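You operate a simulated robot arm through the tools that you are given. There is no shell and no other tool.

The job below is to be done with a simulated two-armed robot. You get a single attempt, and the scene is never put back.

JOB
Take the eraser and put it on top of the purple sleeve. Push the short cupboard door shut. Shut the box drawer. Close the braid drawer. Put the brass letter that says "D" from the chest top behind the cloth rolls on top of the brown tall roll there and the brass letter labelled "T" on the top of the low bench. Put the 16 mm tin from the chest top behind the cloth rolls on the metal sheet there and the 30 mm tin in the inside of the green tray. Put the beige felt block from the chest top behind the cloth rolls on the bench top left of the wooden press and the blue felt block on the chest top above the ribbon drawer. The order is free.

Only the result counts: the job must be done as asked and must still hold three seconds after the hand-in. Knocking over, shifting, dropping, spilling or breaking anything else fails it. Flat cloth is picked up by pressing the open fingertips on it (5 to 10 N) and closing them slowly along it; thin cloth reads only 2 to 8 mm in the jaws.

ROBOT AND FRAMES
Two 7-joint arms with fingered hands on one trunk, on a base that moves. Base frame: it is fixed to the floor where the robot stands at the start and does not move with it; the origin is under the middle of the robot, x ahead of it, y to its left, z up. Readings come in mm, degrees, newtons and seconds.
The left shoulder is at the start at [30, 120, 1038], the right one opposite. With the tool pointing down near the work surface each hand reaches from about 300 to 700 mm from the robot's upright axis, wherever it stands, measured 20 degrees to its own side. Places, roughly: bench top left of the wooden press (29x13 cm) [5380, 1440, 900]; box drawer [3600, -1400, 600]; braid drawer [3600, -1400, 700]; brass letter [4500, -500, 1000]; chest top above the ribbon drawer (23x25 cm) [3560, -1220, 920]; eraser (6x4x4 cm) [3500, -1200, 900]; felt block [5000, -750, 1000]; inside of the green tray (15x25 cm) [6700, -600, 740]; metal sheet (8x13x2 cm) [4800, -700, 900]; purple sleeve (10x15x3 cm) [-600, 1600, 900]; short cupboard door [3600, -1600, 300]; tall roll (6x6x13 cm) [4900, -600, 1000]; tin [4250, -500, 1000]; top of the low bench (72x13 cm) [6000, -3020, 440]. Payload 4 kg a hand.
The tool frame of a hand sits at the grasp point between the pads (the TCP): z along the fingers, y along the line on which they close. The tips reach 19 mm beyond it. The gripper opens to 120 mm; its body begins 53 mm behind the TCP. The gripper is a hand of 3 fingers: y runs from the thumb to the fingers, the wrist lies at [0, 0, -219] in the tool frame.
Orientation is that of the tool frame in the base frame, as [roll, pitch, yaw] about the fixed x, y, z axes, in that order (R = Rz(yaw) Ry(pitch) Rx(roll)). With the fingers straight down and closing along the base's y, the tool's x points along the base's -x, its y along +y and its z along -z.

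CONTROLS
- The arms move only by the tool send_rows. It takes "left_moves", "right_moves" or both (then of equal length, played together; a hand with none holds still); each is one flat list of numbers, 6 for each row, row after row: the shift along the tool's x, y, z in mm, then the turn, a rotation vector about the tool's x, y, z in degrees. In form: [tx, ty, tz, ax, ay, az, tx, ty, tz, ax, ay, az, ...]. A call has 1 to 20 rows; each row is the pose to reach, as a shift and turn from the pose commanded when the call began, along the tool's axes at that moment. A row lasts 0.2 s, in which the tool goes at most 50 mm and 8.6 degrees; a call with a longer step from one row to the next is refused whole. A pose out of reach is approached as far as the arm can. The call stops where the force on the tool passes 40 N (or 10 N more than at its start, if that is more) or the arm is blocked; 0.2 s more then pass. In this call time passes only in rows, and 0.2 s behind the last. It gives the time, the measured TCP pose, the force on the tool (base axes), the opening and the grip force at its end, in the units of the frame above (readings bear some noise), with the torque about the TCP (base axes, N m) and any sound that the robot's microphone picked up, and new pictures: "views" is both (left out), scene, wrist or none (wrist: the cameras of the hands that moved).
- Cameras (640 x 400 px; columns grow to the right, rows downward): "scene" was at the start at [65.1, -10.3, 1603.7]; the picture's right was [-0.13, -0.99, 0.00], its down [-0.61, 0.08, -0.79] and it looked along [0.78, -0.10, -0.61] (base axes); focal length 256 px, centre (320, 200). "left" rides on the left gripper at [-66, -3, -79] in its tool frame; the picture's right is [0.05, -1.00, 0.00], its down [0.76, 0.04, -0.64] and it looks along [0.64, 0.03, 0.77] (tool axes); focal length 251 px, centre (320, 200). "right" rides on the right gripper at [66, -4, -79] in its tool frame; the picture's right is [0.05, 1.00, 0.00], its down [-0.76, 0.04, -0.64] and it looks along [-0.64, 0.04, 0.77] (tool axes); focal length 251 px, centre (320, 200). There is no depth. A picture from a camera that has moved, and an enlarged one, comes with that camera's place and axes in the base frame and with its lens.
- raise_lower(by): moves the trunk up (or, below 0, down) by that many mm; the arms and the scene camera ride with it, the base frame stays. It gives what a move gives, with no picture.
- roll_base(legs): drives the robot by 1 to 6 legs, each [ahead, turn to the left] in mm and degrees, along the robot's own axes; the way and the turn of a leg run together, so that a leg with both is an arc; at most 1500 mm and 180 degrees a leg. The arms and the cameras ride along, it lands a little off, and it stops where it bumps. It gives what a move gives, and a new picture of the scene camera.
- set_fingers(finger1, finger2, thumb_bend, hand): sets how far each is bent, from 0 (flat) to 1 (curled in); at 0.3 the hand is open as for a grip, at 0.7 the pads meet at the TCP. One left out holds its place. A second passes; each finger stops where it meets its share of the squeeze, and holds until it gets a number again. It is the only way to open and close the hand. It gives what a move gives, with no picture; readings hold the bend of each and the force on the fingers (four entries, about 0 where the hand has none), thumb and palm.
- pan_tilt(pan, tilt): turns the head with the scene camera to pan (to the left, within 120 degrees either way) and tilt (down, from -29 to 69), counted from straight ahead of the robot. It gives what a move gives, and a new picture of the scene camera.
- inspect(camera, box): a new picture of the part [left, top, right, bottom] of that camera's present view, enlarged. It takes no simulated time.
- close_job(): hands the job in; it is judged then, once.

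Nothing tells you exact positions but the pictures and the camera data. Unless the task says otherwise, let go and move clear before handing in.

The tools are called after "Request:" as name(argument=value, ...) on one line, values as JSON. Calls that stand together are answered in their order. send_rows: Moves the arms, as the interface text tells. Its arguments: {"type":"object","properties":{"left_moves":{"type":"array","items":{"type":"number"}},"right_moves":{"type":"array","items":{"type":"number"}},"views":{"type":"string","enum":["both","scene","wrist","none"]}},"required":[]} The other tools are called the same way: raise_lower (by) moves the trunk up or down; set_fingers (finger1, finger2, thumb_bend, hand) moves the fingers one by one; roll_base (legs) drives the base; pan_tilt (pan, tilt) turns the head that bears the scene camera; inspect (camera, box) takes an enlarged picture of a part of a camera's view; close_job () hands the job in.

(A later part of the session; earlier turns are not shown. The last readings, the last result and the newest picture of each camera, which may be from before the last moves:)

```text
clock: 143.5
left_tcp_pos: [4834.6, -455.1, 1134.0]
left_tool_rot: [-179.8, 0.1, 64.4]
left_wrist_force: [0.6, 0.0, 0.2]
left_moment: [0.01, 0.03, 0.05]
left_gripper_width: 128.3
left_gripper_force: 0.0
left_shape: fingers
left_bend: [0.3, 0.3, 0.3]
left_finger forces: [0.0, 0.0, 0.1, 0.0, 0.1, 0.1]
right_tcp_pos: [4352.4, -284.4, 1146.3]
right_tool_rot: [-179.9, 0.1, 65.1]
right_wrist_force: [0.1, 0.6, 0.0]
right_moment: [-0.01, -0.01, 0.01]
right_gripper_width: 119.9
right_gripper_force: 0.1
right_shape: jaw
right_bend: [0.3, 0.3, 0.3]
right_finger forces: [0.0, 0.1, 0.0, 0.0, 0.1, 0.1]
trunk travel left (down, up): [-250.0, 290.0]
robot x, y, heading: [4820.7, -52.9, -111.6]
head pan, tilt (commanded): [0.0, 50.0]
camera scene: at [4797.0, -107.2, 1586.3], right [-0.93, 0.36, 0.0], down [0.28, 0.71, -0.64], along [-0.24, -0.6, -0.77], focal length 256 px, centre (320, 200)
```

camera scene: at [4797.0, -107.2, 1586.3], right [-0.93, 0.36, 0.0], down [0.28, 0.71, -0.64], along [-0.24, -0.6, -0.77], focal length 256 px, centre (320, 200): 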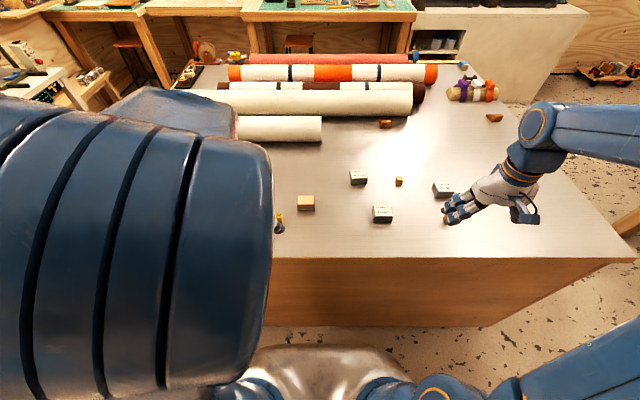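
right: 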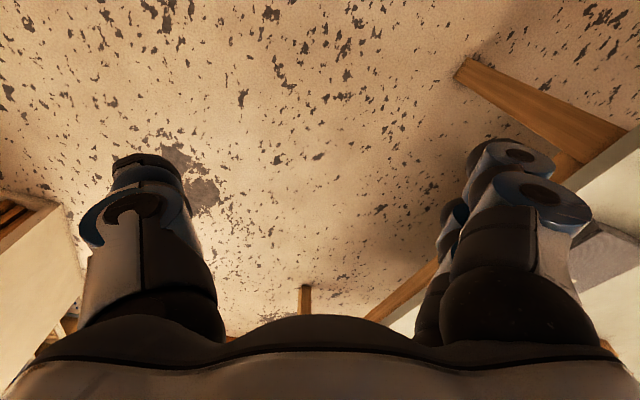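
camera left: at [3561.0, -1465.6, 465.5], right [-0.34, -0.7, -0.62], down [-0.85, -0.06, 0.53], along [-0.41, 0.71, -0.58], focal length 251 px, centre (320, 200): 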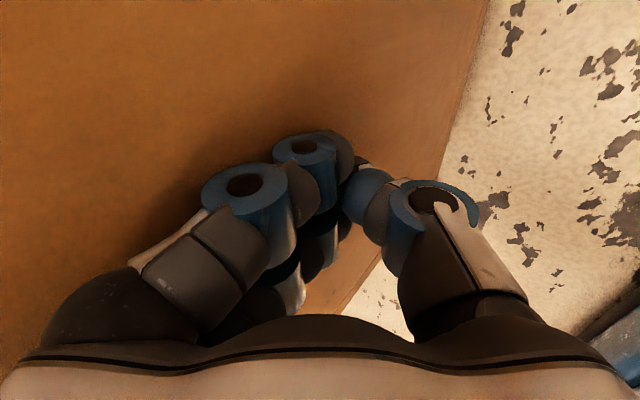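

Facing the chest squarely now; moving 80 mm closer and restoring the left hand outwards to clear the camera view.

Request:
roll_base(legs=[[80, 0]])

Request:
send_rows(left_moves=[-30, 30, 0, 0, 0, 0, -60, 60, 0, 0, 0, 0, -75, 100, 0, 0, 0, 0, -75, 140, 0, 0, 0, 0])

```text
clock: 144.6
left_tcp_pos: [4806.1, -529.7, 1134.4]
left_tool_rot: [-179.8, -0.1, 64.5]
left_wrist_force: [0.2, 0.2, -0.2]
left_moment: [0.07, -0.02, 0.01]
left_gripper_width: 128.2
left_gripper_force: 0.0
left_shape: fingers
left_bend: [0.3, 0.3, 0.3]
left_finger forces: [0.0, 0.1, 0.0, 0.1, 0.0, 0.1]
right_tcp_pos: [4322.0, -360.2, 1145.2]
right_tool_rot: [-180.0, 0.0, 65.0]
right_wrist_force: [-0.2, 0.2, 0.1]
right_moment: [0.02, 0.0, 0.0]
right_gripper_width: 120.0
right_gripper_force: 0.0
right_shape: jaw
right_bend: [0.3, 0.3, 0.3]
right_finger forces: [0.0, 0.0, 0.0, 0.0, 0.0, 0.0]
trunk travel left (down, up): [-250.0, 290.0]
robot x, y, heading: [4789.2, -130.2, -111.1]
head pan, tilt (commanded): [0.0, 50.0]
camera scene: at [4765.6, -183.4, 1586.1], right [-0.93, 0.36, 0.0], down [0.28, 0.71, -0.64], along [-0.23, -0.6, -0.77], focal length 256 px, centre (320, 200)
```

scene: 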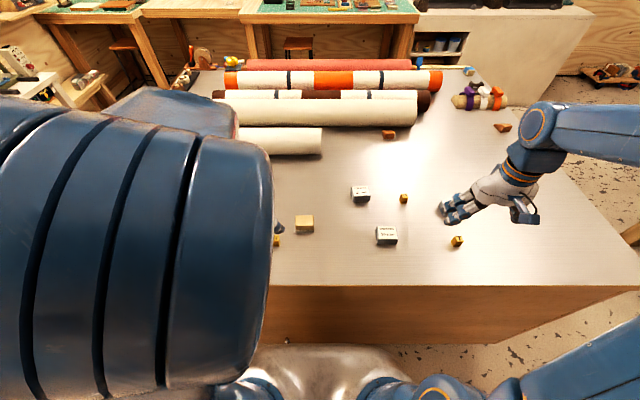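

```text
clock: 145.6
left_tcp_pos: [4904.3, -656.8, 1134.6]
left_tool_rot: [-179.8, 0.1, 64.4]
left_wrist_force: [0.3, 0.4, -0.8]
left_moment: [-0.02, 0.01, 0.03]
left_gripper_width: 128.3
left_gripper_force: 0.0
left_shape: fingers
left_bend: [0.3, 0.3, 0.3]
left_finger forces: [0.1, 0.0, 0.0, 0.0, 0.1, 0.0]
right_tcp_pos: [4325.0, -359.9, 1146.6]
right_tool_rot: [179.9, 0.0, 65.0]
right_wrist_force: [0.4, -0.2, 0.6]
right_moment: [0.02, 0.01, 0.0]
right_gripper_width: 120.0
right_gripper_force: 0.2
right_shape: jaw
right_bend: [0.3, 0.3, 0.3]
right_finger forces: [0.0, 0.0, 0.1, 0.1, 0.0, 0.1]
trunk travel left (down, up): [-250.0, 290.0]
robot x, y, heading: [4790.6, -125.3, -111.6]
head pan, tilt (commanded): [0.0, 50.0]
camera scene: at [4768.0, -181.9, 1586.2], right [-0.93, 0.36, 0.0], down [0.28, 0.71, -0.64], along [-0.23, -0.6, -0.77], focal length 256 px, centre (320, 200)
camera left: at [4872.4, -714.3, 1213.2], right [-0.88, 0.48, 0.0], down [0.37, 0.67, 0.64], along [0.31, 0.57, -0.77], focal length 251 px, centre (320, 200)
```

scene: 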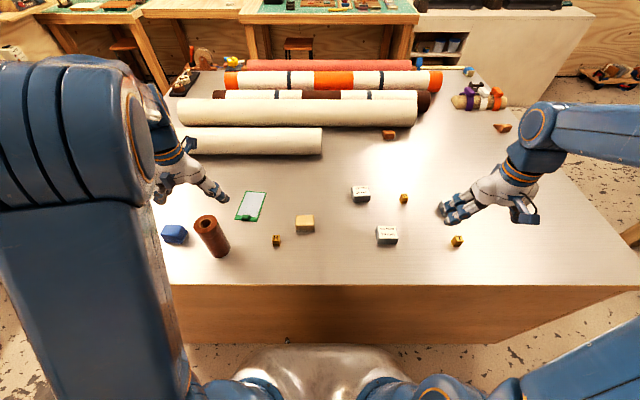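
left: 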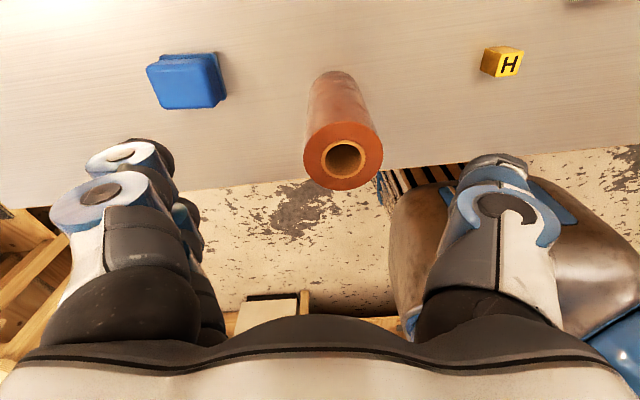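

Request:
inspect(camera="left", box=[280, 30, 400, 200])

Request:
inspect(camera="left", box=[440, 20, 560, 100])

Request:
inspect(camera="scene", box=[150, 170, 310, 270])

Request:
inspect(camera="scene", box=[330, 170, 490, 270])

```text
2.35 times, centred on (340, 115) of left
camera zoom: at [4872.4, -714.3, 1213.2], right [-0.88, 0.48, 0.0], down [0.37, 0.67, 0.64], along [0.31, 0.57, -0.77], focal length 592 px, centre (273, 400)
```

zoom: 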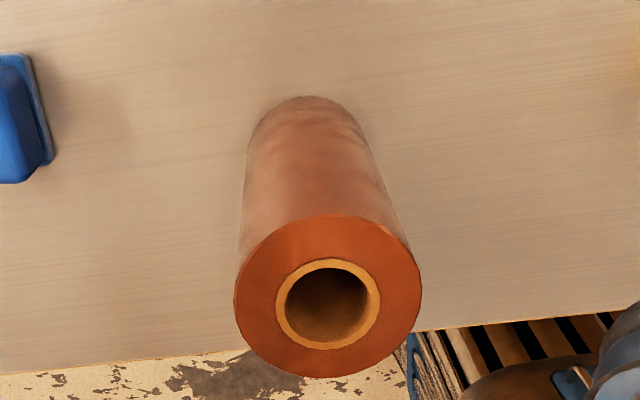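

```text
5.00 times, centred on (500, 60) of left
camera zoom: at [4872.4, -714.3, 1213.2], right [-0.88, 0.48, 0.0], down [0.37, 0.67, 0.64], along [0.31, 0.57, -0.77], focal length 1257 px, centre (-580, 900)
```

zoom: 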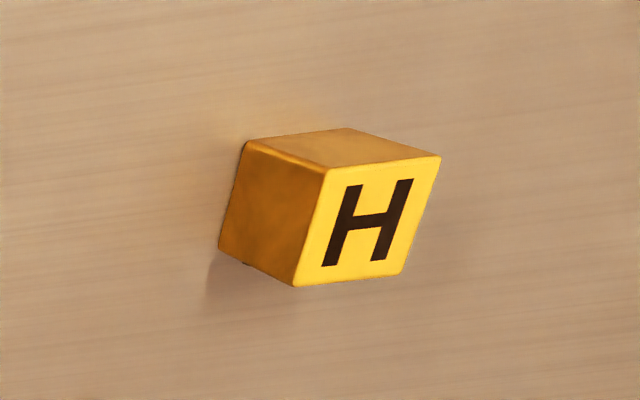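

```text
4.00 times, centred on (230, 220) of scene
camera zoom: at [4768.0, -181.9, 1586.2], right [-0.93, 0.36, 0.0], down [0.28, 0.71, -0.64], along [-0.23, -0.6, -0.77], focal length 1025 px, centre (680, 120)
```

zoom: 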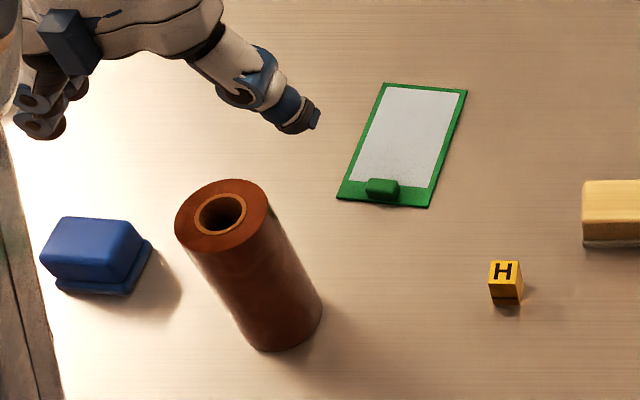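

```text
4.00 times, centred on (410, 220) of scene
camera zoom: at [4768.0, -181.9, 1586.2], right [-0.93, 0.36, 0.0], down [0.28, 0.71, -0.64], along [-0.23, -0.6, -0.77], focal length 1025 px, centre (-40, 120)
```

zoom: 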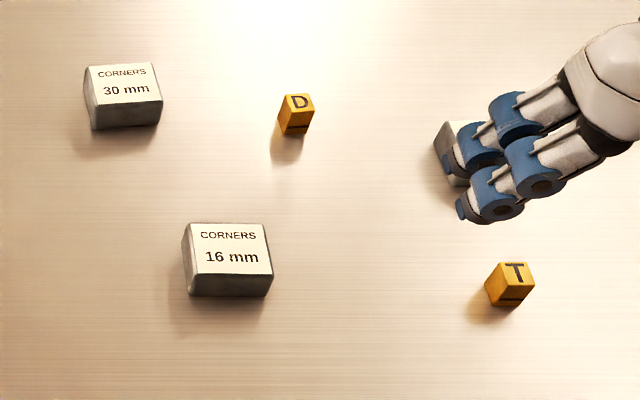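

I have good positions now: the D near [4303, −599], 16 mm tin [4437, −489], 30 mm tin [4435, −664], roll [4905, −634], sheet [4786, −762]. I'll go 35 mm closer, then bring the right hand over the D and the left hand over the 16 mm tin.

Request:
roll_base(legs=[[35, 0]])

Request:
inspect(camera="right", box=[0, 0, 640, 400])

```text
clock: 146.4
left_tcp_pos: [4889.3, -691.4, 1132.5]
left_tool_rot: [-179.9, 0.0, 64.6]
left_wrist_force: [0.2, -0.3, -0.3]
left_moment: [0.03, -0.04, 0.03]
left_gripper_width: 128.1
left_gripper_force: 0.2
left_shape: fingers
left_bend: [0.3, 0.3, 0.3]
left_finger forces: [0.0, 0.1, 0.0, 0.0, 0.1, 0.1]
right_tcp_pos: [4310.0, -393.2, 1145.6]
right_tool_rot: [-180.0, -0.1, 65.1]
right_wrist_force: [0.5, -1.6, -0.4]
right_moment: [0.05, -0.05, 0.0]
right_gripper_width: 120.0
right_gripper_force: 0.1
right_shape: jaw
right_bend: [0.3, 0.3, 0.3]
right_finger forces: [0.0, 0.0, 0.0, 0.0, 0.0, 0.0]
trunk travel left (down, up): [-250.0, 290.0]
robot x, y, heading: [4775.6, -165.3, -111.7]
head pan, tilt (commanded): [0.0, 50.0]
camera scene: at [4753.3, -217.5, 1586.1], right [-0.93, 0.36, 0.0], down [0.28, 0.71, -0.64], along [-0.23, -0.6, -0.77], focal length 256 px, centre (320, 200)
```

scene: 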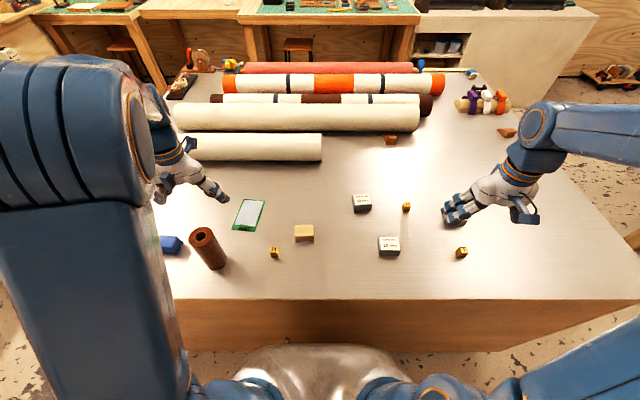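

```text
1.00 times, centred on (320, 200) of right (not enlarged: the box is as wide or as high as the picture)
camera zoom: at [4335.3, -332.5, 1224.9], right [0.93, -0.37, 0.0], down [-0.29, -0.71, 0.64], along [-0.24, -0.6, -0.77], focal length 251 px, centre (320, 200)
```

zoom: 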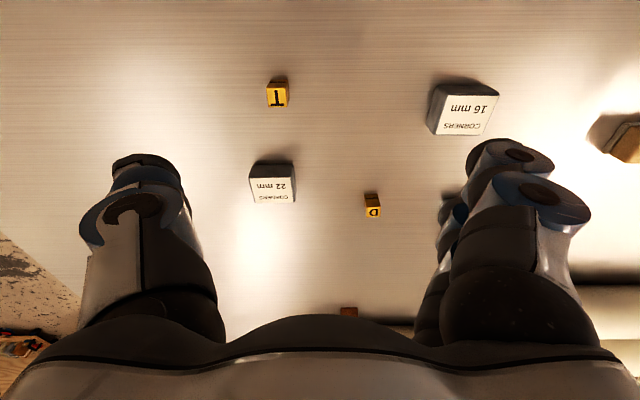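

Request:
send_rows(right_moves=[-38, 18, 15, 0, 0, 0, -76, 36, 35, 0, 0, 0, -114, 54, 60, 0, 0, 0, -152, 72, 85, 0, 0, 0, -189, 90, 105, 0, 0, 0], left_moves=[16, 40, -10, 0, 0, 0, 32, 80, -20, 0, 0, 0, 48, 120, -30, 0, 0, 0, 64, 160, -40, 0, 0, 0, 80, 200, -50, 0, 0, 0])

Request:
inspect(camera="right", box=[230, 60, 410, 180])

```text
clock: 147.6
left_tcp_pos: [5105.9, -703.0, 1183.0]
left_tool_rot: [-179.7, -0.2, 64.6]
left_wrist_force: [0.4, -0.2, -0.6]
left_moment: [0.01, 0.01, 0.0]
left_gripper_width: 128.1
left_gripper_force: 0.0
left_shape: fingers
left_bend: [0.3, 0.3, 0.3]
left_finger forces: [0.0, 0.0, 0.1, 0.0, 0.0, 0.0]
right_tcp_pos: [4314.3, -603.3, 1039.2]
right_tool_rot: [-179.9, 0.0, 65.0]
right_wrist_force: [0.0, 1.1, -0.1]
right_moment: [0.0, 0.02, 0.0]
right_gripper_width: 119.9
right_gripper_force: 0.1
right_shape: jaw
right_bend: [0.3, 0.3, 0.3]
right_finger forces: [0.1, 0.0, 0.1, 0.0, 0.1, 0.0]
trunk travel left (down, up): [-250.0, 290.0]
robot x, y, heading: [4778.1, -162.9, -111.5]
head pan, tilt (commanded): [0.0, 50.0]
camera scene: at [4755.3, -215.8, 1586.2], right [-0.93, 0.36, 0.0], down [0.28, 0.71, -0.64], along [-0.23, -0.6, -0.77], focal length 256 px, centre (320, 200)
camera right: at [4339.4, -541.5, 1119.1], right [0.93, -0.37, 0.0], down [-0.28, -0.71, 0.64], along [-0.24, -0.6, -0.77], focal length 251 px, centre (320, 200)
camera left: at [5074.6, -760.7, 1261.3], right [-0.88, 0.48, 0.0], down [0.37, 0.67, 0.64], along [0.31, 0.57, -0.77], focal length 251 px, centre (320, 200)
```

scene: 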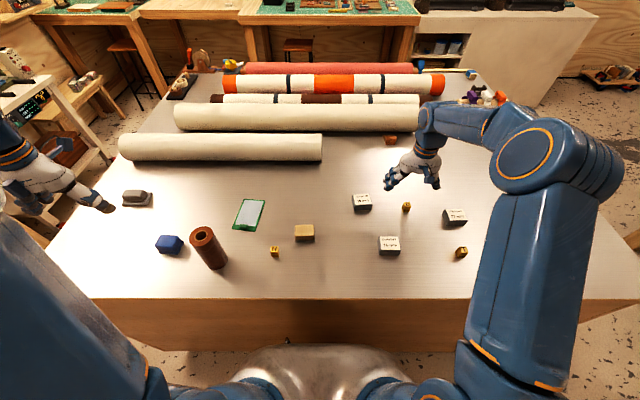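
right: 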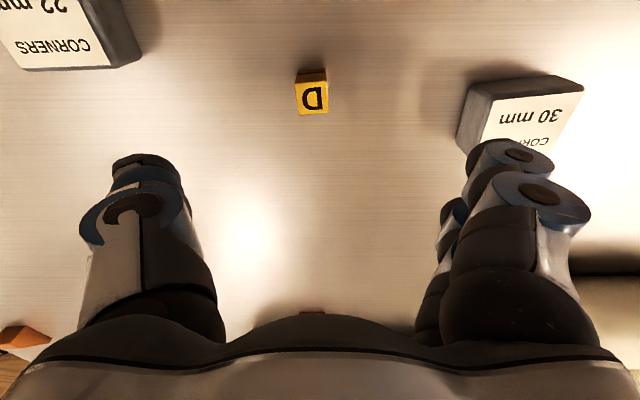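
left: 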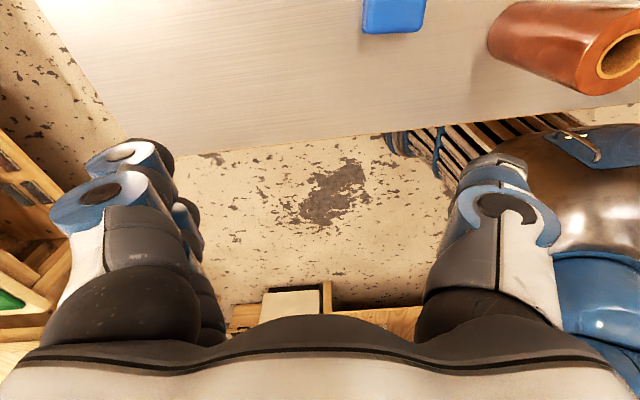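

```text
3.33 times, centred on (320, 120) of right
camera zoom: at [4339.4, -541.5, 1119.1], right [0.93, -0.37, 0.0], down [-0.28, -0.71, 0.64], along [-0.24, -0.6, -0.77], focal length 838 px, centre (320, 467)
```

zoom: 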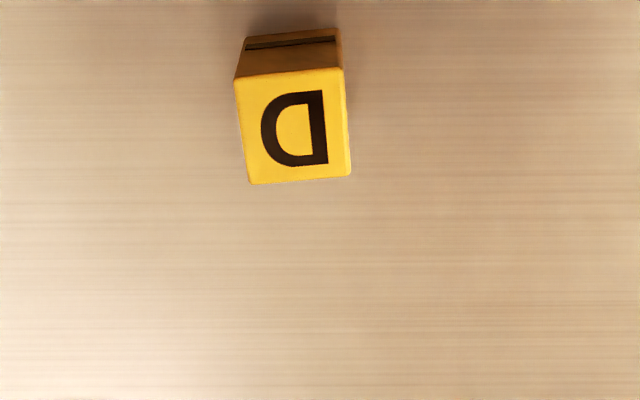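

The D is right below the hand, turned about −5°. I'll narrow the hand so it clears the 30 mm tin, then descend over it.

Request:
set_fingers(hand="right", finger1=0.5, finger2=0.5, thumb_bend=0.5)

Request:
send_rows(right_moves=[6, -3, 20, 0, 0, -3, 11, -5.4, 40, 0, 0, -5.5, 11, -5.4, 58, 0, 0, -5.5, 11, -5.4, 66, 0, 0, -5.5], views="wrist")

```text
clock: 148.6
left_tcp_pos: [5104.3, -703.2, 1184.1]
left_tool_rot: [-179.8, 0.1, 64.4]
left_wrist_force: [-0.2, 0.1, -0.6]
left_moment: [0.0, -0.04, -0.03]
left_gripper_width: 128.3
left_gripper_force: 0.0
left_shape: fingers
left_bend: [0.3, 0.3, 0.3]
left_finger forces: [0.0, 0.1, 0.0, 0.0, 0.1, 0.0]
right_tcp_pos: [4312.6, -602.0, 1039.8]
right_tool_rot: [-179.9, 0.0, 65.0]
right_wrist_force: [0.2, 0.8, 0.3]
right_moment: [0.0, 0.01, 0.01]
right_gripper_width: 69.3
right_gripper_force: 0.0
right_shape: fingers
right_bend: [0.5, 0.5, 0.5]
right_finger forces: [0.0, 0.0, 0.0, 0.0, 0.0, 0.1]
trunk travel left (down, up): [-250.0, 290.0]
robot x, y, heading: [4775.2, -159.6, -111.4]
head pan, tilt (commanded): [0.0, 50.0]
```

```text
clock: 149.6
left_tcp_pos: [5104.9, -702.5, 1184.0]
left_tool_rot: [-179.7, 0.0, 64.5]
left_wrist_force: [-0.3, 0.8, 0.3]
left_moment: [-0.01, 0.01, -0.05]
left_gripper_width: 128.2
left_gripper_force: 0.0
left_shape: fingers
left_bend: [0.3, 0.3, 0.3]
left_finger forces: [0.1, 0.1, 0.1, 0.0, 0.0, 0.0]
right_tcp_pos: [4312.3, -589.7, 974.9]
right_tool_rot: [179.9, 0.2, 70.5]
right_wrist_force: [0.2, 0.0, 0.5]
right_moment: [-0.04, 0.0, -0.04]
right_gripper_width: 68.8
right_gripper_force: 0.1
right_shape: fingers
right_bend: [0.5, 0.5, 0.5]
right_finger forces: [0.0, 0.0, 0.0, 0.0, 0.0, 0.1]
trunk travel left (down, up): [-250.0, 290.0]
robot x, y, heading: [4773.8, -157.1, -111.3]
head pan, tilt (commanded): [0.0, 50.0]
camera right: at [4332.0, -525.3, 1054.5], right [0.96, -0.28, 0.0], down [-0.22, -0.73, 0.64], along [-0.18, -0.62, -0.76], focal length 251 px, centre (320, 200)
```

right: 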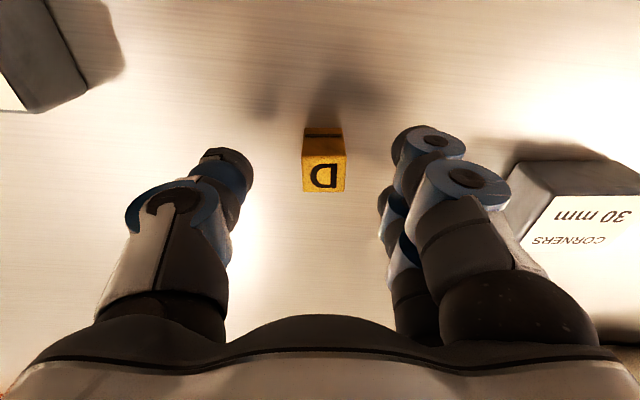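

Aligned. Descending to the table and closing on the D.

Request:
send_rows(right_moves=[-2, 2.5, 12, 0, 0, 0, -2, 2.5, 24, 0, 0, 0, -2, 2.5, 32, 0, 0, 0], views="wrist")

Request:
set_fingers(hand="right", finger1=0.72, finger2=0.72, thumb_bend=0.72)

Request:
inspect(camera="right", box=[0, 0, 640, 400])

```text
clock: 150.4
left_tcp_pos: [5104.7, -701.6, 1184.4]
left_tool_rot: [-179.8, 0.0, 64.5]
left_wrist_force: [-0.2, -0.1, -0.5]
left_moment: [0.04, -0.03, -0.02]
left_gripper_width: 128.1
left_gripper_force: 0.2
left_shape: fingers
left_bend: [0.3, 0.3, 0.3]
left_finger forces: [0.0, 0.0, 0.0, 0.0, 0.0, 0.0]
right_tcp_pos: [4311.6, -596.4, 956.5]
right_tool_rot: [-179.9, 1.2, 70.3]
right_wrist_force: [-1.2, 5.8, 25.0]
right_moment: [0.1, -1.25, 0.28]
right_gripper_width: 70.8
right_gripper_force: 12.7
right_shape: fingers
right_bend: [0.5, 0.5, 0.5]
right_finger forces: [24.4, 0.7, 0.1, 0.1, 0.3, 0.1]
trunk travel left (down, up): [-250.0, 290.0]
robot x, y, heading: [4777.4, -161.7, -111.2]
head pan, tilt (commanded): [0.0, 50.0]
stopped in row 3 (right hand): the force on the tool passed its limit at 48 N (the readings are from after the stop); the commanded pose is now the measured one
camera right: at [4331.7, -531.2, 1034.9], right [0.96, -0.29, 0.0], down [-0.21, -0.72, 0.66], along [-0.19, -0.63, -0.75], focal length 251 px, centre (320, 200)
```

right: 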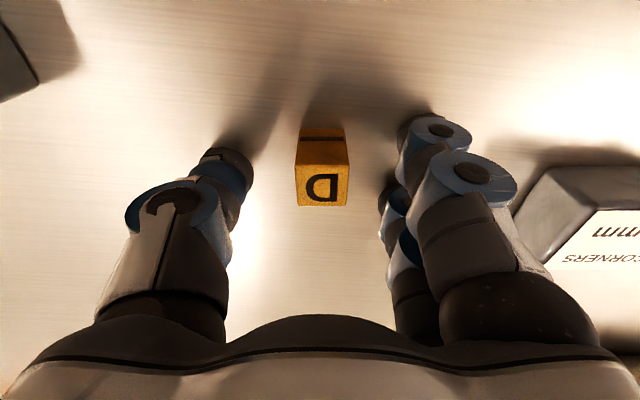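

```text
clock: 151.4
left_tcp_pos: [5105.9, -702.6, 1183.6]
left_tool_rot: [-179.8, 0.1, 64.5]
left_wrist_force: [0.6, 0.0, 0.2]
left_moment: [0.0, 0.02, -0.01]
left_gripper_width: 128.3
left_gripper_force: 0.1
left_shape: fingers
left_bend: [0.3, 0.3, 0.3]
left_finger forces: [0.0, 0.0, 0.1, 0.1, 0.1, 0.0]
right_tcp_pos: [4313.8, -596.2, 955.0]
right_tool_rot: [-179.9, 1.1, 70.4]
right_wrist_force: [7.0, -4.0, 23.4]
right_moment: [0.11, -0.91, -0.14]
right_gripper_width: 23.6
right_gripper_force: 18.2
right_shape: fingers
right_bend: [0.64, 0.72, 0.68]
right_finger forces: [30.5, 0.0, 0.0, 0.1, 6.1, 0.0]
trunk travel left (down, up): [-250.0, 290.0]
robot x, y, heading: [4779.6, -161.2, -111.6]
head pan, tilt (commanded): [0.0, 50.0]
```

```text
1.00 times, centred on (320, 200) of right (not enlarged: the box is as wide or as high as the picture)
camera zoom: at [4334.7, -530.4, 1033.8], right [0.96, -0.28, 0.0], down [-0.21, -0.72, 0.66], along [-0.19, -0.63, -0.75], focal length 251 px, centre (320, 200)
```

zoom: 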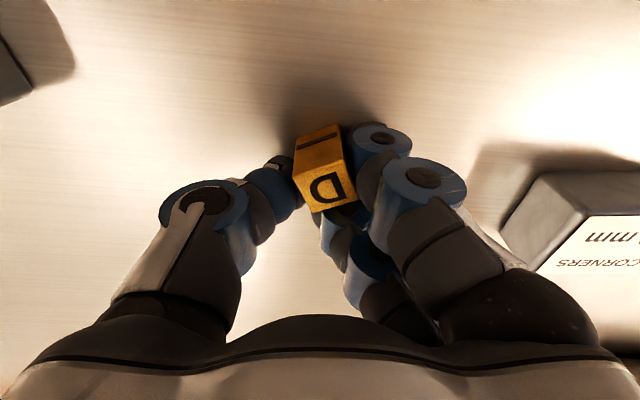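

The fingertips met the table a little early (they reach lower when half open), and the D was gripped askew. I'll open, lift slightly, re-centre and try again with a narrower opening.

Request:
set_fingers(hand="right", finger1=0.52, finger2=0.52, thumb_bend=0.52)

Request:
send_rows(right_moves=[0, 0, -8, 0, -1.1, 0, 0, 0, -16, 0, -1.1, 0], views="wrist")

Request:
inspect(camera="right", box=[220, 80, 420, 220])

```text
clock: 152.4
left_tcp_pos: [5106.7, -698.8, 1183.8]
left_tool_rot: [-179.9, 0.1, 64.5]
left_wrist_force: [-0.8, -0.2, -0.4]
left_moment: [-0.03, 0.01, -0.03]
left_gripper_width: 128.3
left_gripper_force: 0.1
left_shape: fingers
left_bend: [0.3, 0.3, 0.3]
left_finger forces: [0.1, 0.0, 0.0, 0.1, 0.0, 0.0]
right_tcp_pos: [4313.0, -594.8, 957.1]
right_tool_rot: [-179.8, 1.4, 70.4]
right_wrist_force: [-3.2, -0.2, 38.0]
right_moment: [0.37, -1.16, 0.03]
right_gripper_width: 48.5
right_gripper_force: 18.5
right_shape: fingers
right_bend: [0.57, 0.52, 0.52]
right_finger forces: [38.0, 0.2, 0.0, 0.1, 0.0, 0.2]
trunk travel left (down, up): [-250.0, 290.0]
robot x, y, heading: [4776.0, -161.0, -111.6]
head pan, tilt (commanded): [0.0, 50.0]
```

```text
clock: 153.0
left_tcp_pos: [5104.6, -701.5, 1183.2]
left_tool_rot: [-179.8, 0.0, 64.5]
left_wrist_force: [1.3, 0.3, 0.3]
left_moment: [0.01, 0.01, -0.02]
left_gripper_width: 128.3
left_gripper_force: 0.2
left_shape: fingers
left_bend: [0.3, 0.3, 0.3]
left_finger forces: [0.1, 0.1, 0.0, 0.1, 0.0, 0.0]
right_tcp_pos: [4312.5, -594.1, 967.1]
right_tool_rot: [-179.8, 1.8, 70.4]
right_wrist_force: [-0.1, 0.2, 0.1]
right_moment: [-0.01, 0.0, 0.0]
right_gripper_width: 61.4
right_gripper_force: 0.1
right_shape: fingers
right_bend: [0.52, 0.52, 0.52]
right_finger forces: [0.0, 0.0, 0.0, 0.0, 0.0, 0.0]
trunk travel left (down, up): [-250.0, 290.0]
robot x, y, heading: [4777.3, -161.8, -111.3]
head pan, tilt (commanded): [0.0, 50.0]
camera right: at [4333.1, -528.3, 1044.8], right [0.96, -0.28, 0.0], down [-0.21, -0.71, 0.67], along [-0.19, -0.64, -0.74], focal length 251 px, centre (320, 200)
```

right: 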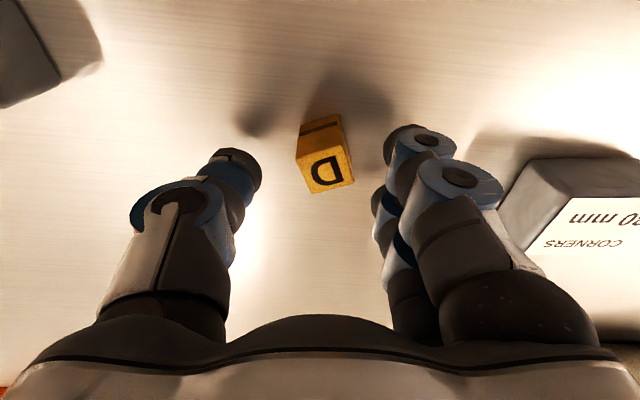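

```text
2.86 times, centred on (320, 150) of right
camera zoom: at [4333.1, -528.3, 1044.8], right [0.96, -0.28, 0.0], down [-0.21, -0.71, 0.67], along [-0.19, -0.64, -0.74], focal length 718 px, centre (320, 343)
```

zoom: 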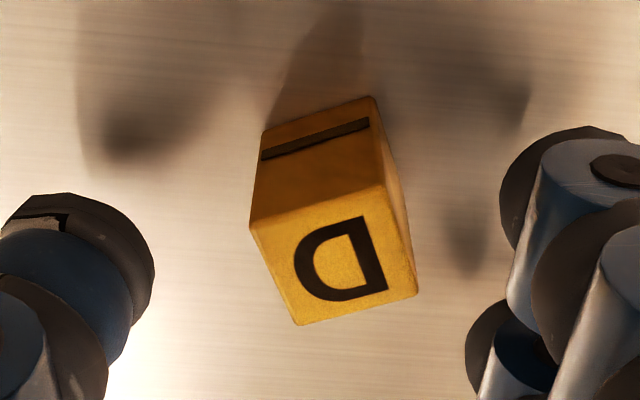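

Request:
set_fingers(hand="right", finger1=0.58, finger2=0.58, thumb_bend=0.58)

Request:
send_rows(right_moves=[2, 1, 0, 0, 1, -8, 4.2, 2, 0, 0, 1.8, -16, 4.2, 2, 5, 0, 1.8, -16], views="wrist")

Request:
inspect(camera="right", box=[220, 80, 420, 220])

```text
clock: 154.0
left_tcp_pos: [5105.7, -702.7, 1184.8]
left_tool_rot: [-179.9, -0.1, 64.4]
left_wrist_force: [-0.7, 0.0, -0.1]
left_moment: [0.02, 0.02, -0.02]
left_gripper_width: 128.4
left_gripper_force: 0.0
left_shape: fingers
left_bend: [0.3, 0.3, 0.3]
left_finger forces: [0.0, 0.0, 0.0, 0.1, 0.0, 0.0]
right_tcp_pos: [4311.3, -595.8, 968.9]
right_tool_rot: [-179.9, 2.0, 70.3]
right_wrist_force: [0.7, 0.9, 0.1]
right_moment: [-0.01, -0.03, 0.01]
right_gripper_width: 47.4
right_gripper_force: 0.0
right_shape: fingers
right_bend: [0.57, 0.57, 0.57]
right_finger forces: [0.0, 0.0, 0.0, 0.0, 0.0, 0.0]
trunk travel left (down, up): [-250.0, 290.0]
robot x, y, heading: [4773.7, -161.6, -111.4]
head pan, tilt (commanded): [0.0, 50.0]
```

```text
clock: 154.8
left_tcp_pos: [5104.4, -703.4, 1183.2]
left_tool_rot: [-179.8, 0.0, 64.5]
left_wrist_force: [-0.2, 0.2, 0.0]
left_moment: [0.0, -0.03, 0.01]
left_gripper_width: 128.2
left_gripper_force: 0.1
left_shape: fingers
left_bend: [0.3, 0.3, 0.3]
left_finger forces: [0.0, 0.1, 0.1, 0.0, 0.0, 0.1]
right_tcp_pos: [4314.6, -591.2, 963.3]
right_tool_rot: [-179.5, 0.1, 86.4]
right_wrist_force: [-0.7, -1.0, 0.4]
right_moment: [-0.02, 0.01, 0.04]
right_gripper_width: 47.4
right_gripper_force: 0.0
right_shape: fingers
right_bend: [0.57, 0.57, 0.57]
right_finger forces: [0.0, 0.0, 0.0, 0.0, 0.0, 0.0]
trunk travel left (down, up): [-250.0, 290.0]
robot x, y, heading: [4776.7, -163.2, -111.2]
head pan, tilt (commanded): [0.0, 50.0]
camera right: at [4316.7, -525.6, 1043.0], right [1.0, -0.01, -0.01], down [0.0, -0.76, 0.64], along [-0.01, -0.64, -0.76], focal length 251 px, centre (320, 200)
```

right: 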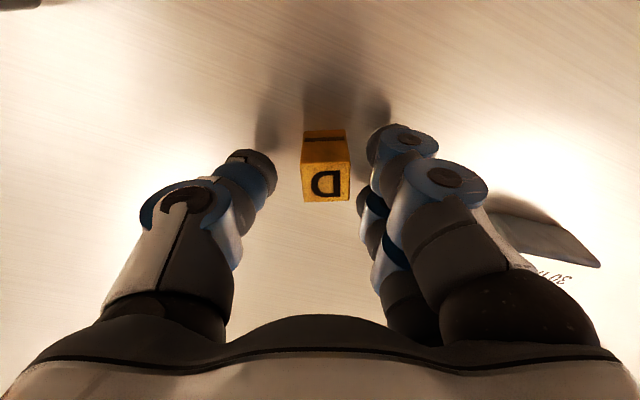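

```text
2.86 times, centred on (320, 150) of right
camera zoom: at [4316.7, -525.6, 1043.0], right [1.0, -0.01, -0.01], down [0.0, -0.76, 0.64], along [-0.01, -0.64, -0.76], focal length 718 px, centre (320, 343)
```

zoom: 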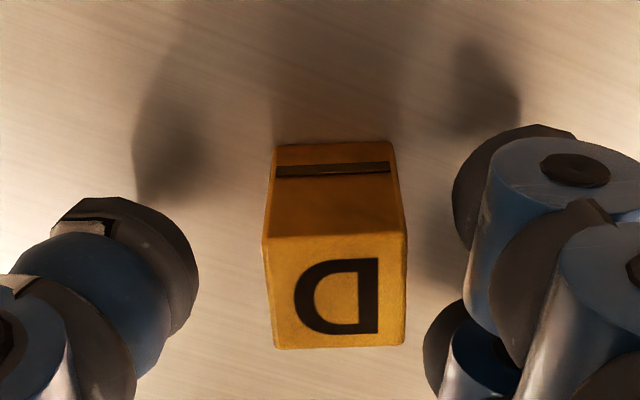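

Well aligned now. Going down 8 mm and closing gently.

Request:
send_rows(right_moves=[0, 2, 4, 0, 0, 0, 0, 2.5, 8, 0, 0, 0], views="none")

Request:
set_fingers(hand="right", finger1=0.63, finger2=0.63, thumb_bend=0.63)

Request:
inspect(camera="right", box=[220, 80, 420, 220])

```text
clock: 155.4
left_tcp_pos: [5104.7, -702.1, 1183.8]
left_tool_rot: [-179.7, 0.1, 64.4]
left_wrist_force: [0.0, -0.1, -0.2]
left_moment: [0.01, 0.0, -0.02]
left_gripper_width: 128.3
left_gripper_force: 0.1
left_shape: fingers
left_bend: [0.3, 0.3, 0.3]
left_finger forces: [0.1, 0.1, 0.0, 0.0, 0.1, 0.0]
right_tcp_pos: [4319.2, -592.5, 957.1]
right_tool_rot: [-179.5, 0.2, 86.4]
right_wrist_force: [-1.0, -0.1, 9.7]
right_moment: [0.11, -0.38, -0.01]
right_gripper_width: 46.7
right_gripper_force: 4.9
right_shape: fingers
right_bend: [0.57, 0.57, 0.57]
right_finger forces: [8.0, 2.3, 0.0, 0.0, 0.0, 0.1]
trunk travel left (down, up): [-250.0, 290.0]
robot x, y, heading: [4774.0, -163.0, -111.3]
head pan, tilt (commanded): [0.0, 50.0]
```

```text
clock: 156.4
left_tcp_pos: [5105.3, -700.9, 1183.4]
left_tool_rot: [-179.8, 0.1, 64.6]
left_wrist_force: [0.0, 0.1, 0.4]
left_moment: [0.0, 0.02, 0.0]
left_gripper_width: 127.9
left_gripper_force: 0.1
left_shape: fingers
left_bend: [0.3, 0.3, 0.3]
left_finger forces: [0.0, 0.0, 0.0, 0.0, 0.0, 0.0]
right_tcp_pos: [4317.4, -591.2, 956.7]
right_tool_rot: [-179.6, 0.1, 86.5]
right_wrist_force: [3.2, -1.1, 10.7]
right_moment: [0.12, -0.46, -0.07]
right_gripper_width: 33.6
right_gripper_force: 5.4
right_shape: fingers
right_bend: [0.61, 0.63, 0.63]
right_finger forces: [10.9, 0.3, 0.0, 0.0, 0.2, 0.0]
trunk travel left (down, up): [-250.0, 290.0]
robot x, y, heading: [4775.5, -159.9, -111.7]
head pan, tilt (commanded): [0.0, 50.0]
```

```text
2.86 times, centred on (320, 150) of right
camera zoom: at [4320.7, -525.1, 1035.9], right [1.0, -0.01, -0.01], down [0.0, -0.76, 0.65], along [-0.01, -0.65, -0.76], focal length 718 px, centre (320, 343)
```

zoom: 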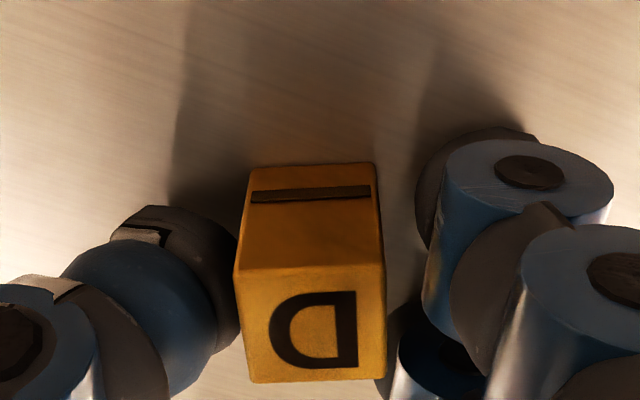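

Comparing the D's apparent width across frames shows the table top is really at z ≈ 939, so the D sits about 11 mm closer to me than I thought. I'll lift a little, open, shift 11 mm and close at z ≈ 960.

Request:
set_fingers(hand="right", finger1=0.55, finger2=0.55, thumb_bend=0.55)

Request:
send_rows(right_moves=[0, 0, -6, 0, 0, 0, 6, -0.5, -8, 0, 0, 0, 11.5, -1, -5, 0, 0, 0], views="wrist")

Request:
inspect(camera="right", box=[220, 80, 420, 220])

```text
clock: 157.4
left_tcp_pos: [5105.3, -700.5, 1185.0]
left_tool_rot: [-179.8, 0.1, 64.5]
left_wrist_force: [0.4, 0.9, 0.3]
left_moment: [-0.01, 0.0, 0.01]
left_gripper_width: 128.0
left_gripper_force: 0.0
left_shape: fingers
left_bend: [0.3, 0.3, 0.3]
left_finger forces: [0.0, 0.1, 0.1, 0.1, 0.0, 0.0]
right_tcp_pos: [4319.1, -591.3, 956.9]
right_tool_rot: [-179.4, 0.2, 86.4]
right_wrist_force: [-4.4, -1.2, 24.4]
right_moment: [0.1, -0.7, 0.0]
right_gripper_width: 45.7
right_gripper_force: 12.8
right_shape: fingers
right_bend: [0.58, 0.57, 0.55]
right_finger forces: [16.9, 8.2, 0.0, 0.1, 0.1, 0.1]
trunk travel left (down, up): [-250.0, 290.0]
robot x, y, heading: [4777.1, -162.5, -111.5]
head pan, tilt (commanded): [0.0, 50.0]
```

```text
clock: 158.2
left_tcp_pos: [5104.1, -701.7, 1183.6]
left_tool_rot: [-179.8, 0.0, 64.5]
left_wrist_force: [0.0, -0.5, -0.4]
left_moment: [0.01, -0.01, -0.05]
left_gripper_width: 128.3
left_gripper_force: 0.1
left_shape: fingers
left_bend: [0.3, 0.3, 0.3]
left_finger forces: [0.1, 0.1, 0.1, 0.0, 0.0, 0.1]
right_tcp_pos: [4316.7, -580.5, 960.0]
right_tool_rot: [-179.6, 0.0, 86.4]
right_wrist_force: [0.7, -0.5, 0.2]
right_moment: [0.07, -0.01, 0.0]
right_gripper_width: 52.3
right_gripper_force: 0.1
right_shape: fingers
right_bend: [0.55, 0.55, 0.55]
right_finger forces: [0.0, 0.0, 0.0, 0.1, 0.0, 0.0]
trunk travel left (down, up): [-250.0, 290.0]
robot x, y, heading: [4774.9, -163.0, -111.5]
head pan, tilt (commanded): [0.0, 50.0]
camera right: at [4319.5, -514.2, 1039.6], right [1.0, -0.01, -0.01], down [0.0, -0.77, 0.64], along [-0.01, -0.64, -0.77], focal length 251 px, centre (320, 200)
```

right: 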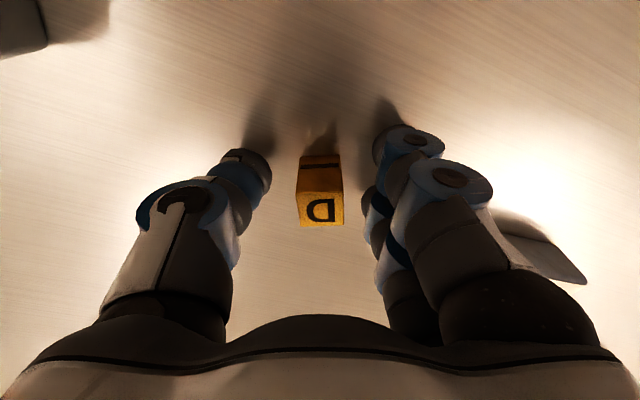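

```text
2.86 times, centred on (320, 150) of right
camera zoom: at [4319.5, -514.2, 1039.6], right [1.0, -0.01, -0.01], down [0.0, -0.77, 0.64], along [-0.01, -0.64, -0.77], focal length 718 px, centre (320, 343)
```

zoom: 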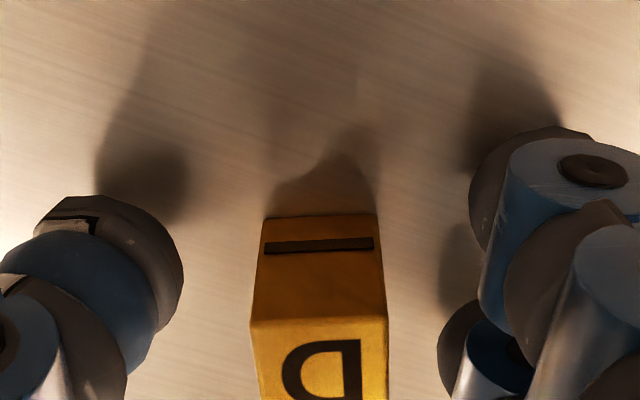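

D is centred between the fingers; closing.

Request:
set_fingers(hand="right", finger1=0.72, finger2=0.72, thumb_bend=0.72)

Request:
inspect(camera="right", box=[160, 80, 460, 280])

```text
clock: 159.2
left_tcp_pos: [5105.0, -701.3, 1183.3]
left_tool_rot: [-179.8, -0.1, 64.5]
left_wrist_force: [-0.1, 0.3, -0.3]
left_moment: [0.02, 0.02, -0.01]
left_gripper_width: 128.2
left_gripper_force: 0.2
left_shape: fingers
left_bend: [0.3, 0.3, 0.3]
left_finger forces: [0.0, 0.1, 0.0, 0.1, 0.0, 0.0]
right_tcp_pos: [4317.5, -581.9, 960.2]
right_tool_rot: [-179.5, 0.1, 86.3]
right_wrist_force: [0.0, -0.5, -1.0]
right_moment: [0.0, 0.0, 0.05]
right_gripper_width: 12.8
right_gripper_force: 7.3
right_shape: fingers
right_bend: [0.72, 0.65, 0.67]
right_finger forces: [0.0, 7.7, 0.1, 0.1, 7.7, 0.0]
trunk travel left (down, up): [-250.0, 290.0]
robot x, y, heading: [4778.2, -161.5, -111.5]
head pan, tilt (commanded): [0.0, 50.0]
```

```text
2.00 times, centred on (310, 180) of right
camera zoom: at [4319.5, -514.6, 1040.4], right [1.0, -0.01, -0.01], down [0.0, -0.76, 0.64], along [-0.01, -0.64, -0.76], focal length 503 px, centre (340, 240)
```

zoom: 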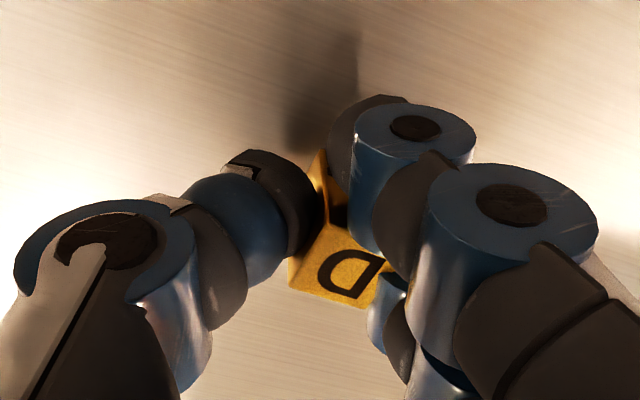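

The D is held between one finger and the thumb. I'll lift a little and check that it stays.

Request:
send_rows(right_moves=[0, 0, -8, 0, 0, 0, 0, 0, -20, 0, 0, 0, 0, 0, -40, 0, 0, 0], views="wrist")

Request:
inspect(camera="right", box=[200, 80, 440, 240])

Request:
inspect(camera="scene", box=[340, 150, 480, 250])

```text
clock: 160.0
left_tcp_pos: [5105.3, -701.7, 1184.1]
left_tool_rot: [-179.8, 0.0, 64.4]
left_wrist_force: [0.3, -0.3, 0.7]
left_moment: [0.02, 0.01, 0.04]
left_gripper_width: 128.2
left_gripper_force: 0.0
left_shape: fingers
left_bend: [0.3, 0.3, 0.3]
left_finger forces: [0.1, 0.0, 0.0, 0.1, 0.0, 0.0]
right_tcp_pos: [4317.9, -579.2, 1000.4]
right_tool_rot: [-179.7, 0.0, 86.4]
right_wrist_force: [-0.4, 0.5, -0.5]
right_moment: [-0.01, 0.01, 0.07]
right_gripper_width: 12.8
right_gripper_force: 7.5
right_shape: fingers
right_bend: [0.72, 0.65, 0.67]
right_finger forces: [0.0, 7.9, 0.0, 0.0, 7.7, 0.1]
trunk travel left (down, up): [-250.0, 290.0]
robot x, y, heading: [4774.6, -162.7, -111.3]
head pan, tilt (commanded): [0.0, 50.0]
camera right: at [4320.1, -513.2, 1080.4], right [1.0, -0.01, -0.01], down [0.0, -0.76, 0.64], along [-0.01, -0.64, -0.76], focal length 251 px, centre (320, 200)
```

right: 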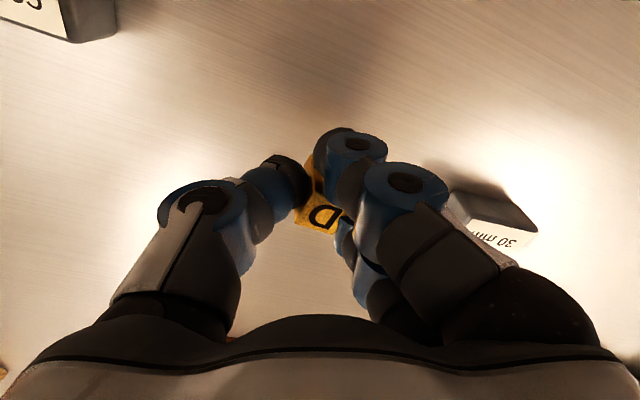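

```text
2.50 times, centred on (320, 160) of right
camera zoom: at [4320.1, -513.2, 1080.4], right [1.0, -0.01, -0.01], down [0.0, -0.76, 0.64], along [-0.01, -0.64, -0.76], focal length 629 px, centre (320, 300)
```

zoom: 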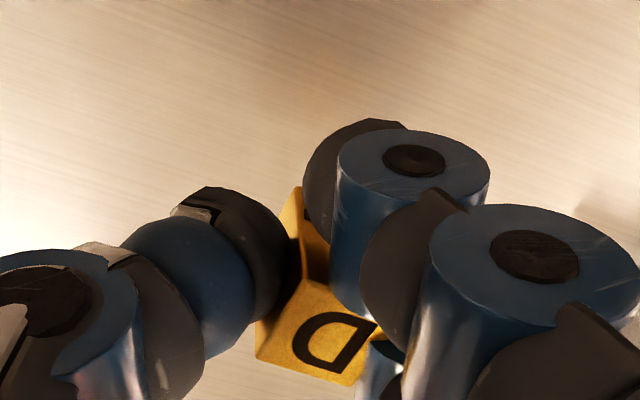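

```text
4.00 times, centred on (410, 200) of scene
camera zoom: at [4754.5, -214.0, 1586.3], right [-0.93, 0.36, 0.0], down [0.28, 0.71, -0.64], along [-0.23, -0.6, -0.77], focal length 1025 px, centre (-40, 200)
```

zoom: 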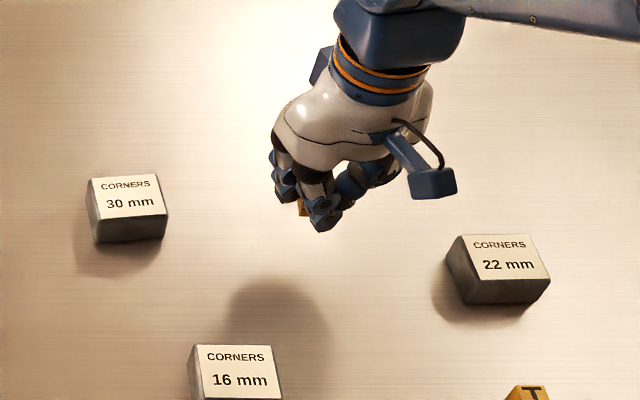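

D is secure in the hand (upright, bottom ≈22 mm below the TCP). I'll raise it, back the base off 60 mm, and turn left so the tall roll comes in front of the right hand.

Request:
send_rows(right_moves=[0, 0, -40, 0, 0, 0, 10, 0, -80, 0, 0, 0, 30, 0, -120, 0, 0, 0, 60, 0, -160, 0, 0, 0, 90, 0, -185, 0, 0, 0], views="none")

Request:
roll_base(legs=[[-60, 0], [0, 34]])

```text
clock: 161.2
left_tcp_pos: [5105.3, -700.7, 1184.5]
left_tool_rot: [-179.8, 0.1, 64.6]
left_wrist_force: [-0.5, 0.2, 0.3]
left_moment: [0.0, 0.03, -0.04]
left_gripper_width: 128.1
left_gripper_force: 0.1
left_shape: fingers
left_bend: [0.3, 0.3, 0.3]
left_finger forces: [0.1, 0.0, 0.1, 0.0, 0.0, 0.0]
right_tcp_pos: [4323.8, -490.2, 1187.8]
right_tool_rot: [-179.8, 0.1, 86.4]
right_wrist_force: [0.8, 0.5, -1.3]
right_moment: [-0.01, 0.0, 0.0]
right_gripper_width: 12.9
right_gripper_force: 7.2
right_shape: fingers
right_bend: [0.72, 0.65, 0.67]
right_finger forces: [0.1, 7.7, 0.0, 0.0, 7.7, 0.0]
trunk travel left (down, up): [-250.0, 290.0]
robot x, y, heading: [4775.4, -161.7, -111.4]
head pan, tilt (commanded): [0.0, 50.0]
```

```text
clock: 163.8
left_tcp_pos: [5372.9, -362.8, 1181.4]
left_tool_rot: [-179.7, -0.1, 97.7]
left_wrist_force: [0.6, 0.0, -0.9]
left_moment: [0.06, 0.08, -0.02]
left_gripper_width: 128.2
left_gripper_force: 0.0
left_shape: fingers
left_bend: [0.3, 0.3, 0.3]
left_finger forces: [0.0, 0.0, 0.1, 0.0, 0.0, 0.0]
right_tcp_pos: [4600.9, -611.1, 1188.1]
right_tool_rot: [-179.5, 0.0, 119.4]
right_wrist_force: [0.4, -0.2, -1.2]
right_moment: [0.01, 0.05, -0.02]
right_gripper_width: 12.3
right_gripper_force: 7.9
right_shape: fingers
right_bend: [0.72, 0.65, 0.68]
right_finger forces: [0.1, 8.3, 0.1, 0.0, 8.1, 0.0]
trunk travel left (down, up): [-250.0, 290.0]
robot x, y, heading: [4765.8, -91.9, -79.0]
head pan, tilt (commanded): [0.0, 50.0]
stopped in leg 2: the robot was blocked; the commanded pose is now the measured one
camera scene: at [4782.8, -149.9, 1586.1], right [-0.98, -0.19, 0.0], down [-0.15, 0.75, -0.64], along [0.12, -0.63, -0.77], focal length 256 px, centre (320, 200)
```

scene: 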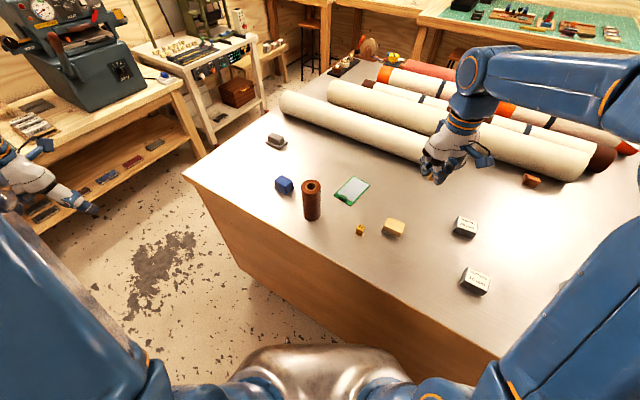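

D is still held. Roll top estimated at [4898, −620, 1069]. Moving the right hand near it to see it with the wrist camera.

Request:
send_rows(right_moves=[-16, 42, 0, 0, 0, 0, -32, 85, 0, 0, 0, 0, -48, 127, 0, 0, 0, 0, -64, 170, 0, 0, 0, 0, -80, 212, 0, 0, 0, 0, -94, 254, 0, 0, 0, 0])

```text
clock: 165.2
left_tcp_pos: [5369.9, -362.5, 1183.0]
left_tool_rot: [-179.7, 0.1, 97.7]
left_wrist_force: [0.5, 0.4, -0.6]
left_moment: [-0.03, 0.03, 0.01]
left_gripper_width: 128.4
left_gripper_force: 0.1
left_shape: fingers
left_bend: [0.3, 0.3, 0.3]
left_finger forces: [0.0, 0.0, 0.0, 0.0, 0.0, 0.0]
right_tcp_pos: [4868.8, -569.2, 1185.0]
right_tool_rot: [-179.5, 0.1, 119.4]
right_wrist_force: [-0.1, -0.8, -0.4]
right_moment: [0.06, 0.02, -0.02]
right_gripper_width: 12.4
right_gripper_force: 8.5
right_shape: fingers
right_bend: [0.72, 0.65, 0.68]
right_finger forces: [0.1, 8.2, 0.0, 0.1, 8.1, 0.0]
trunk travel left (down, up): [-250.0, 290.0]
robot x, y, heading: [4768.6, -92.4, -78.9]
head pan, tilt (commanded): [0.0, 50.0]
camera scene: at [4779.6, -149.6, 1586.2], right [-0.98, -0.19, 0.0], down [-0.15, 0.75, -0.64], along [0.12, -0.63, -0.77], focal length 256 px, centre (320, 200)
camera right: at [4833.7, -513.5, 1264.4], right [0.84, 0.54, -0.01], down [0.41, -0.64, 0.64], along [0.34, -0.55, -0.77], focal length 251 px, centre (320, 200)
```

scene: 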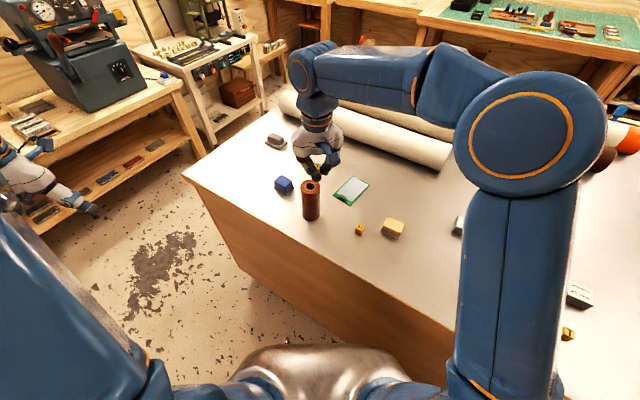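
right: 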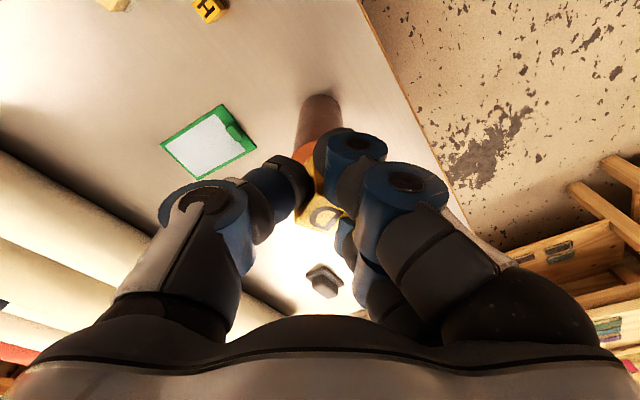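

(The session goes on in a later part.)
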